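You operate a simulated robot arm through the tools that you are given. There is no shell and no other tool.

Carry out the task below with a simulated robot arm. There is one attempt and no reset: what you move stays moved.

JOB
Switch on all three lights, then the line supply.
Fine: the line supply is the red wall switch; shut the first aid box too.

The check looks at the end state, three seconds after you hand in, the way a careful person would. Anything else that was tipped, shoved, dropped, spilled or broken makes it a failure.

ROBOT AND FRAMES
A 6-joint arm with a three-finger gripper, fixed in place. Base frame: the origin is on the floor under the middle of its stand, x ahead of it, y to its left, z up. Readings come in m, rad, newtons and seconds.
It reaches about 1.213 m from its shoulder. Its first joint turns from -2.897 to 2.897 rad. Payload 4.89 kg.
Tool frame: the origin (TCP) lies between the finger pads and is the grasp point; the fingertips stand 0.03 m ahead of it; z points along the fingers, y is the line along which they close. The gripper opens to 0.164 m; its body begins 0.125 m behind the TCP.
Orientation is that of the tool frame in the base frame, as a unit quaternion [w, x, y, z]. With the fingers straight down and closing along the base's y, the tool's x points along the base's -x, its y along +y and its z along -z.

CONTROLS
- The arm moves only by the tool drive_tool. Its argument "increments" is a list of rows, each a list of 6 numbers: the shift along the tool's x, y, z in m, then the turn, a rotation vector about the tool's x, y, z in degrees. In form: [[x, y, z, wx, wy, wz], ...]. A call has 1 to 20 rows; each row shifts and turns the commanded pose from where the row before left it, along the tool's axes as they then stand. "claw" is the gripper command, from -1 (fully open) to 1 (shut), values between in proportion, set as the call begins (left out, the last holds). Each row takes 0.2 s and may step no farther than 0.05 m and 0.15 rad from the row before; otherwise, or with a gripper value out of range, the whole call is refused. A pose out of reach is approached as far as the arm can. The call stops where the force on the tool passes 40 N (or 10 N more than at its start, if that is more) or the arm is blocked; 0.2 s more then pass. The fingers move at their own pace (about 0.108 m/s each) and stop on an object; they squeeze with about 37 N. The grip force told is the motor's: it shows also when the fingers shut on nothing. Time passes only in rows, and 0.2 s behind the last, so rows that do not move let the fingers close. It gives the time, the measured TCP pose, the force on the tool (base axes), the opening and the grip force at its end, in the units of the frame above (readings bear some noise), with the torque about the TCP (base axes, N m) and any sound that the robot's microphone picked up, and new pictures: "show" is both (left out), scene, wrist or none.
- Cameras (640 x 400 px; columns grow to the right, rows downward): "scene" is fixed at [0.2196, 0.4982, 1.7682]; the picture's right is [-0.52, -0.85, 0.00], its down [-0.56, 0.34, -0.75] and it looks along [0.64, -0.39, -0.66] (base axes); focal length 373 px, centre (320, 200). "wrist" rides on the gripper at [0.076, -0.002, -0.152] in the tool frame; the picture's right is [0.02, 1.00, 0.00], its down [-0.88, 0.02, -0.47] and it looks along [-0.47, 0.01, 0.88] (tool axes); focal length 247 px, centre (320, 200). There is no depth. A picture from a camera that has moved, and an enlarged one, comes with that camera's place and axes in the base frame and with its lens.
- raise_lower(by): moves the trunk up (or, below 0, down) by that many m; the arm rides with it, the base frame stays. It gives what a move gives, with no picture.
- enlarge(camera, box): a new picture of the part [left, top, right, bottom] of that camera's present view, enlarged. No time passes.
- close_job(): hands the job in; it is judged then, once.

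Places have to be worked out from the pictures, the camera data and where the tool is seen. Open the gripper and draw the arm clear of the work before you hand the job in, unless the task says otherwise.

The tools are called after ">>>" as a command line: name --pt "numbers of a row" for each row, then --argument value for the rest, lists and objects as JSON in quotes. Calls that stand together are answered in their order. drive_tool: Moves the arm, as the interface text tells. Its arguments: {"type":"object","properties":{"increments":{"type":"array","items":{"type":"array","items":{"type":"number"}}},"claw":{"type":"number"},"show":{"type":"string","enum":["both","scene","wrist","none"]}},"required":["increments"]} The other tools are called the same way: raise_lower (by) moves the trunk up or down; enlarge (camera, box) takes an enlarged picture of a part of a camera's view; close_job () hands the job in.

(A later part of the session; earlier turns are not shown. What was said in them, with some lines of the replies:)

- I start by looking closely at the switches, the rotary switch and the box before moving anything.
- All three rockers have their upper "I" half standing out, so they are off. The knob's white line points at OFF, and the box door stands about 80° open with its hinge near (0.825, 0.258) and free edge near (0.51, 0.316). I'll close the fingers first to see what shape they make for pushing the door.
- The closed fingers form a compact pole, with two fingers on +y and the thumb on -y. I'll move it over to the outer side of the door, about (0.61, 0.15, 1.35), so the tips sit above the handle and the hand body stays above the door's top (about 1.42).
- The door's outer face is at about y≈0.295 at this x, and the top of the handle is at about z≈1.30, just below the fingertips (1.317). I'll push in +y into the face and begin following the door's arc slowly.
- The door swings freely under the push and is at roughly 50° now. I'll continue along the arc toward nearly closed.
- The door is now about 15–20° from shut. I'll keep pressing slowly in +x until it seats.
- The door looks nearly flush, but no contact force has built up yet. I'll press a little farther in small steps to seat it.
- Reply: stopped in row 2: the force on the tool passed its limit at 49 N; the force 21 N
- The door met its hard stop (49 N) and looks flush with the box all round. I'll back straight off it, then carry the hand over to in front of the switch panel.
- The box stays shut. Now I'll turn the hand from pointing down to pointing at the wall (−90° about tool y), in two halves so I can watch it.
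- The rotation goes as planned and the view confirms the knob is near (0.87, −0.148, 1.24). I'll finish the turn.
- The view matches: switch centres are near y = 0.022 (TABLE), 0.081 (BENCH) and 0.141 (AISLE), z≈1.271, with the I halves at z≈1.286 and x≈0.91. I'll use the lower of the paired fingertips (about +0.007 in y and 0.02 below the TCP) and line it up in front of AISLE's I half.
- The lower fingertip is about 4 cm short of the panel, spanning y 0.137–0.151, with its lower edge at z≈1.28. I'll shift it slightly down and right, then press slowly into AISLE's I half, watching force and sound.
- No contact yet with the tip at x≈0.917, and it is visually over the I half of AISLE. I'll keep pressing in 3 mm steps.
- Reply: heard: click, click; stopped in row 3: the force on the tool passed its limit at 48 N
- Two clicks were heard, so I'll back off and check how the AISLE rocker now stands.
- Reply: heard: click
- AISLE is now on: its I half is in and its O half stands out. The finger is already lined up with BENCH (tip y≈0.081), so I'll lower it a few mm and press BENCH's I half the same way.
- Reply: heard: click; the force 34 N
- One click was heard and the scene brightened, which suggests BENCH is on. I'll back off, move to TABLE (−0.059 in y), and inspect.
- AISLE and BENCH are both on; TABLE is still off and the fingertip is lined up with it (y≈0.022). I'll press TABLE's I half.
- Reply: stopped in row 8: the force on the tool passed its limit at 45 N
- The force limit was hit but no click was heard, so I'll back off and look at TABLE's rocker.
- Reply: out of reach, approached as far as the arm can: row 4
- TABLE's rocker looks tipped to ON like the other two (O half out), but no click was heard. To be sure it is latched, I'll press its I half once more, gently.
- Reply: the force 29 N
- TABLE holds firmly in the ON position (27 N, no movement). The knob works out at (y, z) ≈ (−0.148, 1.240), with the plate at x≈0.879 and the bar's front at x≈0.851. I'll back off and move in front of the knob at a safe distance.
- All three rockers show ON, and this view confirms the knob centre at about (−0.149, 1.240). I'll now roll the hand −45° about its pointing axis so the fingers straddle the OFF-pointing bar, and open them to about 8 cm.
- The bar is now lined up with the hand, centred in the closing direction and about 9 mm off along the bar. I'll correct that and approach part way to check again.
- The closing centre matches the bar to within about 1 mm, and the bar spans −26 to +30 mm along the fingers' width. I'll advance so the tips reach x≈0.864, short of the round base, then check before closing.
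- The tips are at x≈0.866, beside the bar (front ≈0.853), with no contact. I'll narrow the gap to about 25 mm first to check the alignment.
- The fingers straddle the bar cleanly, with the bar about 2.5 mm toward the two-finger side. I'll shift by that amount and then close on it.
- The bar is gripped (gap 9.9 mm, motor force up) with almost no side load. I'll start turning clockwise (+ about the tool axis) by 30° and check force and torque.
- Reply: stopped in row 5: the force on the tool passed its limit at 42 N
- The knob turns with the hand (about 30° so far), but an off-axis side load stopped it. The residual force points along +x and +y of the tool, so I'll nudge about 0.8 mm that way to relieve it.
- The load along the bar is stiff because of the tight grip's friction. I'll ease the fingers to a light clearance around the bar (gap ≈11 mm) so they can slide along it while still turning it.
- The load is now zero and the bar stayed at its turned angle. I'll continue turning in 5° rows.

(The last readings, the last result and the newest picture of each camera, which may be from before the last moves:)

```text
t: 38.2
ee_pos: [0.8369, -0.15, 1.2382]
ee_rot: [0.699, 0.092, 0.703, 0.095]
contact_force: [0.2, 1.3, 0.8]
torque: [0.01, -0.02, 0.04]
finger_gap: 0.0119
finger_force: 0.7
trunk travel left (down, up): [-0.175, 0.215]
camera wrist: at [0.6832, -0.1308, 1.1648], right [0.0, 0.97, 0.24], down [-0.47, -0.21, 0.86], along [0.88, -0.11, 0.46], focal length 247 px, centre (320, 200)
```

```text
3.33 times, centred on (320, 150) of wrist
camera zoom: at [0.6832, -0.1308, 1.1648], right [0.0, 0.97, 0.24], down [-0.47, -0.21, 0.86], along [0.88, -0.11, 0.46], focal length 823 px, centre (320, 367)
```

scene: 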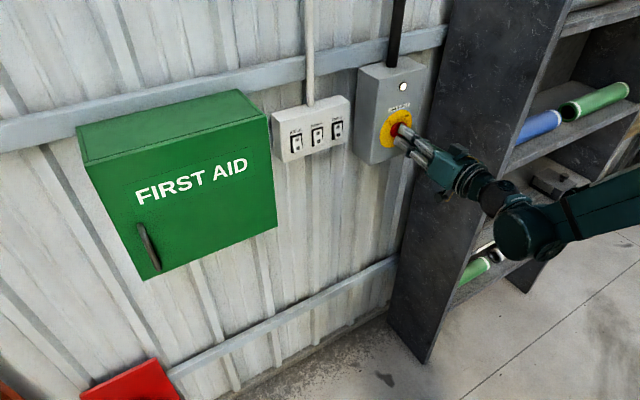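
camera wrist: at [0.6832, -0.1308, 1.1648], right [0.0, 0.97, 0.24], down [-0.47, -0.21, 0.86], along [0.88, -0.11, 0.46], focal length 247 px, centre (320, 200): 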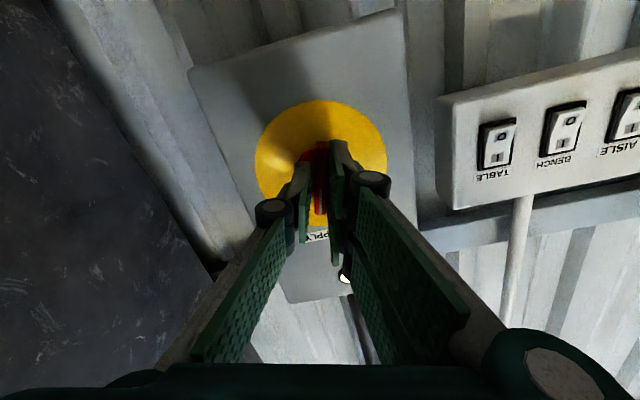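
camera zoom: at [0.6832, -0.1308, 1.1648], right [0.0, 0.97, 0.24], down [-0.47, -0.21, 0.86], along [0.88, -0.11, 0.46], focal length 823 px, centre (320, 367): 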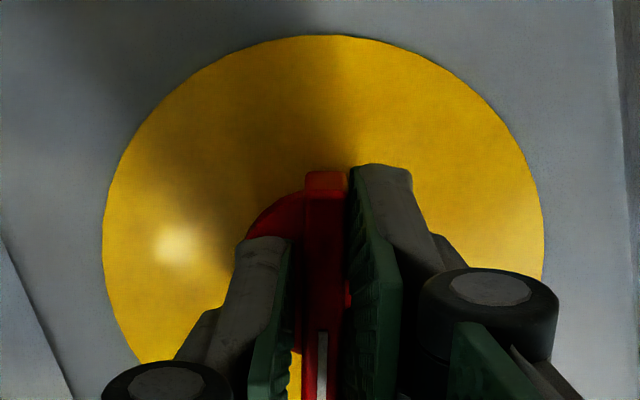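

The supply lamp has lit, with the knob now past the middle. I'll keep turning to bring the pointer fully onto ON.

>>> drive_tool --pt "0 0 0 0 0 5" --pt "0 0 0 0 0 5" --pt "0 0 0 0 0 5" --pt "0 0 0 0 0 5" --pt "0 0 0 0 0 5" --pt "0 0 0 0 0 5" --show "both"

>>> enlarge --camera "wrist" --box '[220, 80, 420, 240]'

>>> enlarge --camera "scene" --box '[360, 70, 480, 165]'

```text
t: 39.6
ee_pos: [0.8347, -0.1499, 1.2381]
ee_rot: [0.651, 0.271, 0.655, 0.271]
contact_force: [1.2, 6.3, 3.5]
torque: [-0.08, -0.1, 0.13]
finger_gap: 0.0143
finger_force: 3.8
trunk travel left (down, up): [-0.175, 0.215]
camera wrist: at [0.6814, -0.0961, 1.1837], right [0.0, 0.72, 0.69], down [-0.47, -0.61, 0.64], along [0.88, -0.32, 0.34], focal length 247 px, centre (320, 200)
```

scene: 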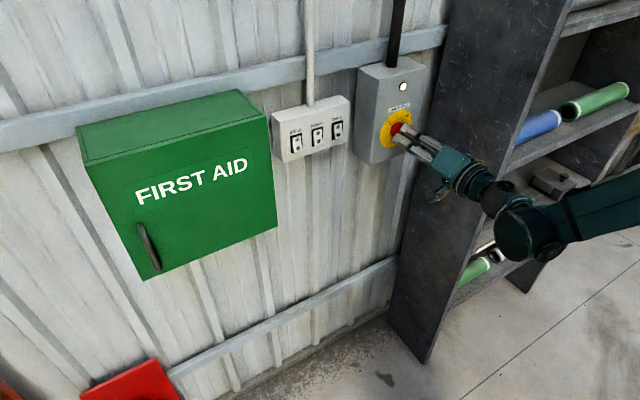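
wrist: 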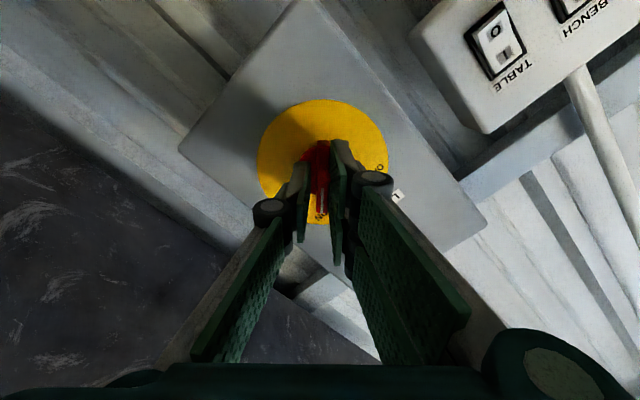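

```text
2.50 times, centred on (320, 160) of wrist
camera zoom: at [0.6814, -0.0961, 1.1837], right [0.0, 0.72, 0.69], down [-0.47, -0.61, 0.64], along [0.88, -0.32, 0.34], focal length 617 px, centre (320, 300)
```

zoom: 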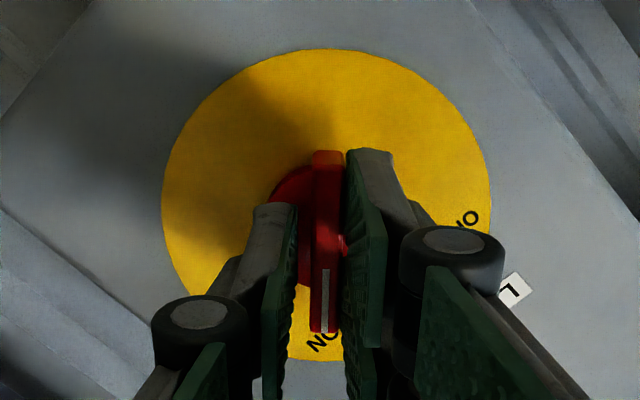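

```text
4.21 times, centred on (420, 118) of scene
camera zoom: at [0.2196, 0.4982, 1.7682], right [-0.52, -0.85, 0.0], down [-0.56, 0.34, -0.75], along [0.64, -0.39, -0.66], focal length 1572 px, centre (-101, 547)
```

zoom: 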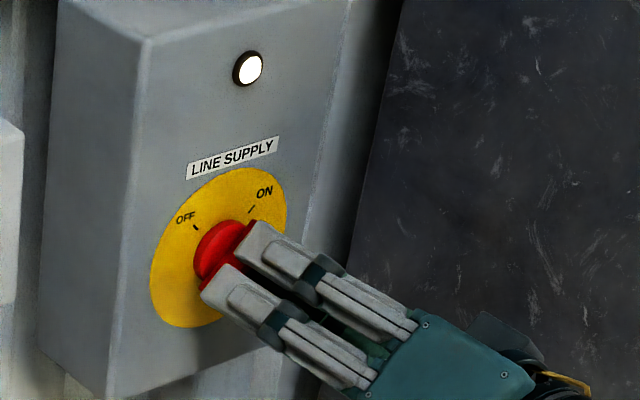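

The pointer is nearly at ON, with a small lag from the loose grip. I'll turn a few degrees more to bring it against its stop.

>>> drive_tool --pt "0 0 0 0 0 3" --pt "0 0 0 0 0 3" --pt "0 0 0 0 0 2" --show "both"

>>> enlarge --camera "wrist" --box '[220, 80, 420, 240]'

```text
t: 40.4
ee_pos: [0.8347, -0.1494, 1.2373]
ee_rot: [0.631, 0.314, 0.635, 0.317]
contact_force: [-1.8, 19.8, 12.6]
torque: [-0.74, -0.36, 0.49]
finger_gap: 0.0196
finger_force: 10.4
trunk travel left (down, up): [-0.175, 0.215]
camera wrist: at [0.6813, -0.0888, 1.1924], right [0.0, 0.62, 0.79], down [-0.47, -0.69, 0.55], along [0.88, -0.37, 0.29], focal length 247 px, centre (320, 200)
```

scene: 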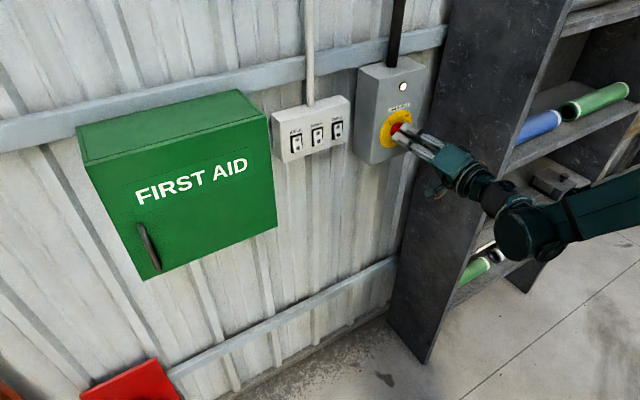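
wrist: 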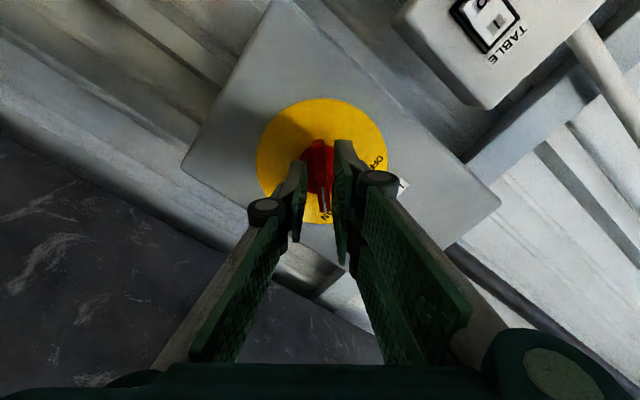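

```text
2.50 times, centred on (320, 160) of wrist
camera zoom: at [0.6813, -0.0888, 1.1924], right [0.0, 0.62, 0.79], down [-0.47, -0.69, 0.55], along [0.88, -0.37, 0.29], focal length 617 px, centre (320, 300)
```

zoom: 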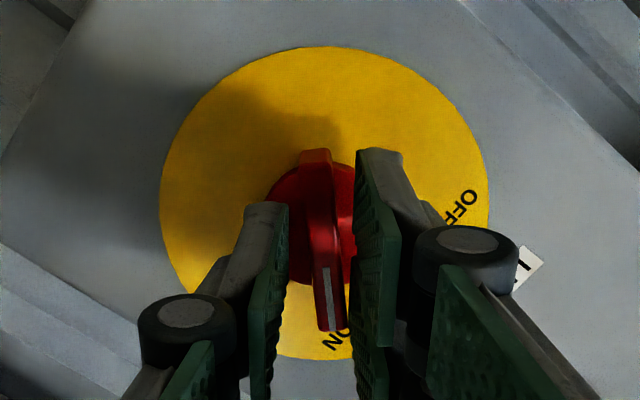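

The bar stopped turning while the hand ran about 8° past it (torque 0.74 N·m), so the knob is on its ON stop. I'll open the fingers in place and then draw straight back.

>>> drive_tool --pt "0 0 0 0 0 0" --pt "0 0 0 0 0 0" --pt "0 0 0 0 0 0" --pt "0 0 -0.02 0 0 0" --pt "0 0 -0.04 0 0 0" --pt "0 0 -0.04 0 0 0" --pt "0 0 0 0 0 0" --claw 0.0 --show "both"

>>> enlarge --camera "wrist" --box '[220, 20, 460, 190]'

>>> enlarge --camera "scene" --box '[340, 60, 460, 160]'

>>> enlarge --camera "scene" --box '[276, 110, 356, 160]'

```text
t: 42.0
ee_pos: [0.734, -0.152, 1.2375]
ee_rot: [0.631, 0.315, 0.635, 0.317]
contact_force: [-0.6, -0.2, 1.4]
torque: [0.05, 0.03, -0.02]
finger_gap: 0.0819
finger_force: 0.1
trunk travel left (down, up): [-0.175, 0.215]
camera wrist: at [0.5809, -0.0902, 1.1924], right [0.0, 0.62, 0.79], down [-0.47, -0.69, 0.55], along [0.88, -0.37, 0.29], focal length 247 px, centre (320, 200)
```

scene: 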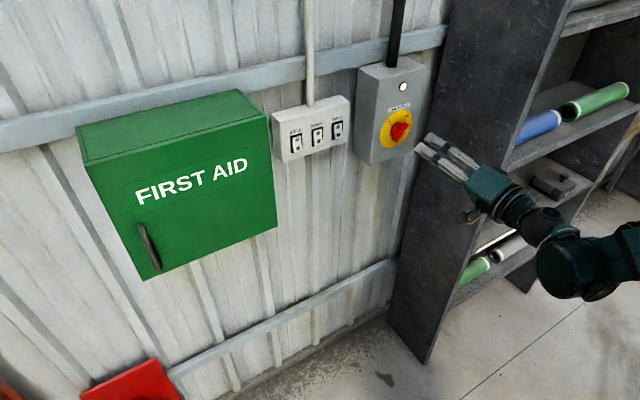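
wrist: 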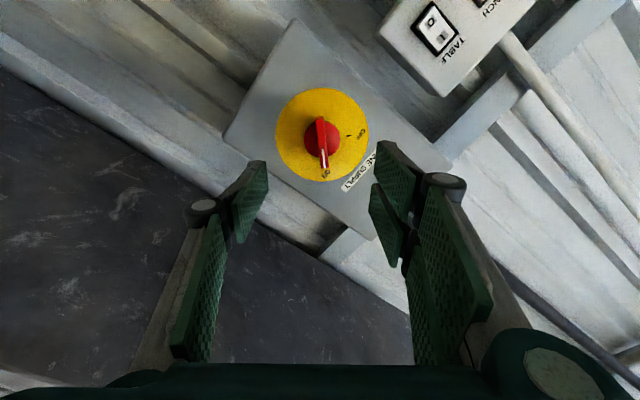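

```text
2.35 times, centred on (340, 105) of wrist
camera zoom: at [0.5809, -0.0902, 1.1924], right [0.0, 0.62, 0.79], down [-0.47, -0.69, 0.55], along [0.88, -0.37, 0.29], focal length 581 px, centre (273, 424)
```

zoom: 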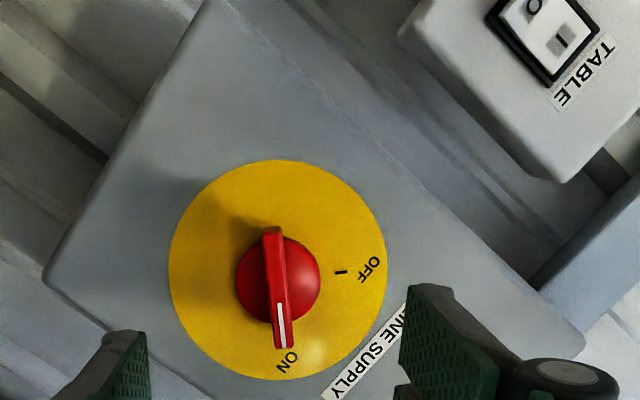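

```text
4.00 times, centred on (400, 110) of scene
camera zoom: at [0.2196, 0.4982, 1.7682], right [-0.52, -0.85, 0.0], down [-0.56, 0.34, -0.75], along [0.64, -0.39, -0.66], focal length 1493 px, centre (0, 560)
```

zoom: 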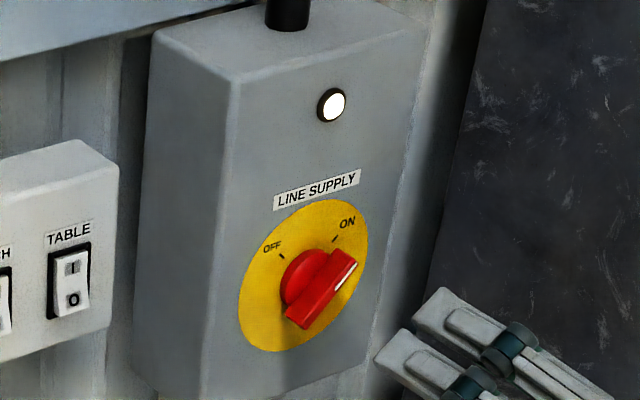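

```text
8.00 times, centred on (316, 135) of scene
camera zoom: at [0.2196, 0.4982, 1.7682], right [-0.52, -0.85, 0.0], down [-0.56, 0.34, -0.75], along [0.64, -0.39, -0.66], focal length 2986 px, centre (352, 720)
```

zoom: 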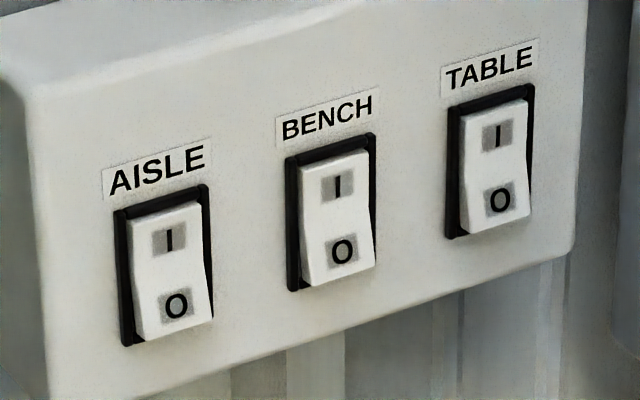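

The knob points at ON with the lamp lit, and all three rockers show the same ON tilt. I'll check the first aid box up close, then open the gripper fully and withdraw.

>>> enlarge --camera "scene" --box '[60, 70, 300, 290]'

>>> drive_tool --pt "0 0 -0.04 0 0 0" --pt "0 0 -0.04 0 0 0" --pt "0 0 -0.04 0 0 0" --pt "0 0 -0.02 0 0 0" --pt "0 0 0 0 0 0" --claw -1 --show "both"

```text
1.82 times, centred on (180, 180) of scene
camera zoom: at [0.2196, 0.4982, 1.7682], right [-0.52, -0.85, 0.0], down [-0.56, 0.34, -0.75], along [0.64, -0.39, -0.66], focal length 679 px, centre (574, 236)
```

zoom: 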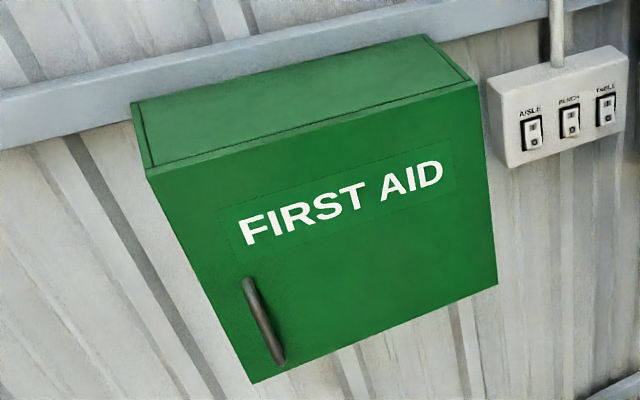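

```text
t: 43.2
ee_pos: [0.595, -0.1516, 1.2376]
ee_rot: [0.631, 0.314, 0.635, 0.315]
contact_force: [-0.3, -0.1, 0.1]
torque: [0.0, 0.03, -0.07]
finger_gap: 0.1641
finger_force: 0.0
trunk travel left (down, up): [-0.175, 0.215]
camera wrist: at [0.4417, -0.0908, 1.1913], right [0.0, 0.62, 0.79], down [-0.47, -0.69, 0.55], along [0.88, -0.37, 0.29], focal length 247 px, centre (320, 200)
```

scene: 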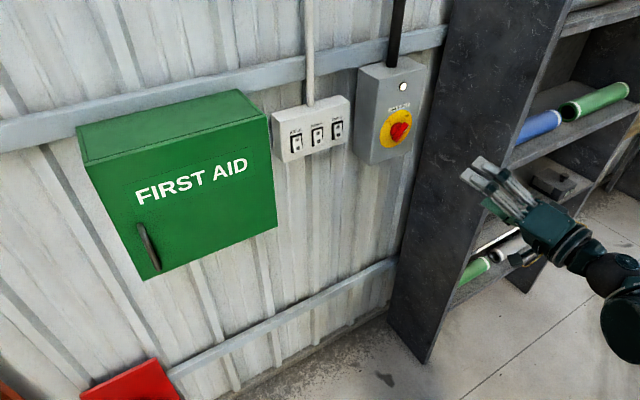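
wrist: 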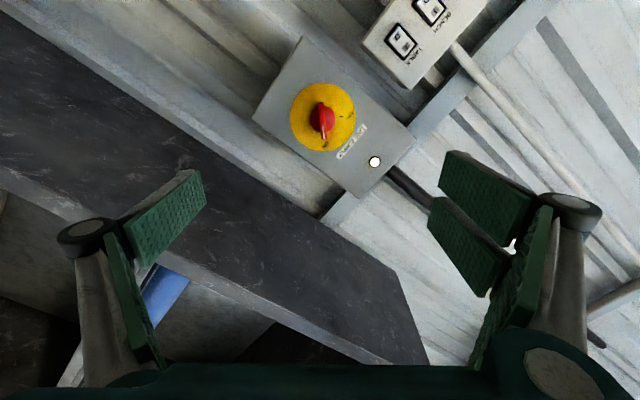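

>>> enlarge --camera "wrist" --box '[360, 0, 480, 80]'

>>> enlarge --camera "scene" --box '[280, 112, 352, 160]'

```text
5.00 times, centred on (420, 40) of wrist
camera zoom: at [0.4417, -0.0908, 1.1913], right [0.0, 0.62, 0.79], down [-0.47, -0.69, 0.55], along [0.88, -0.37, 0.29], focal length 1235 px, centre (-180, 1000)
```

zoom: 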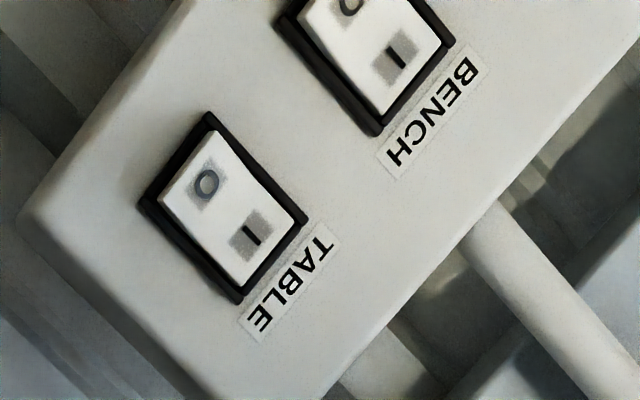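

```text
8.33 times, centred on (316, 136) of scene
camera zoom: at [0.2196, 0.4982, 1.7682], right [-0.52, -0.85, 0.0], down [-0.56, 0.34, -0.75], along [0.64, -0.39, -0.66], focal length 3111 px, centre (353, 733)
```

zoom: 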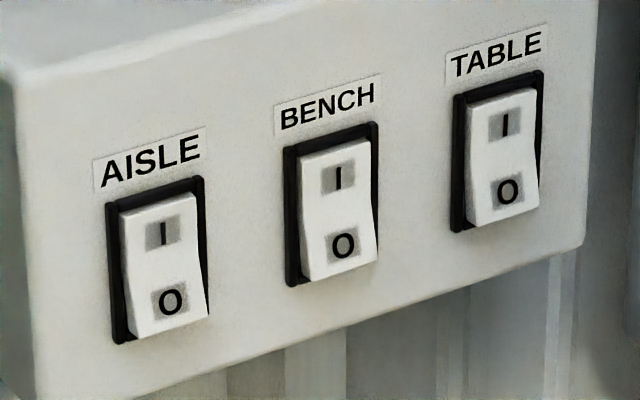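

All three rockers stand at I, the supply knob is at ON with its lamp lit, and the first aid box is shut. The gripper is open and drawn well back, so I'm handing in.

>>> close_job

```text
The job is handed in.
```

The job is handed in: all three lights were switched on first, then the line supply, and the first aid box is shut. I haven't seen the result of the check.

- **First aid box:** I pushed the door shut until it met its stop. It stayed closed when I backed away.
- **Lights:** the AISLE, BENCH and TABLE switches all sit at I. BENCH gave one click and the room brightened. AISLE clicked three times and ended on. TABLE made no click and I saw no change in the light. I pressed it again and it did not move, and it looks the same as the other two.
- **Line supply:** the red switch is turned to ON against its stop, and the lamp above it is lit.

The gripper is open and the arm is back from the wall. I saw nothing else moved or knocked. I can't see inside the closed box, but the door shut without hitting its contents.
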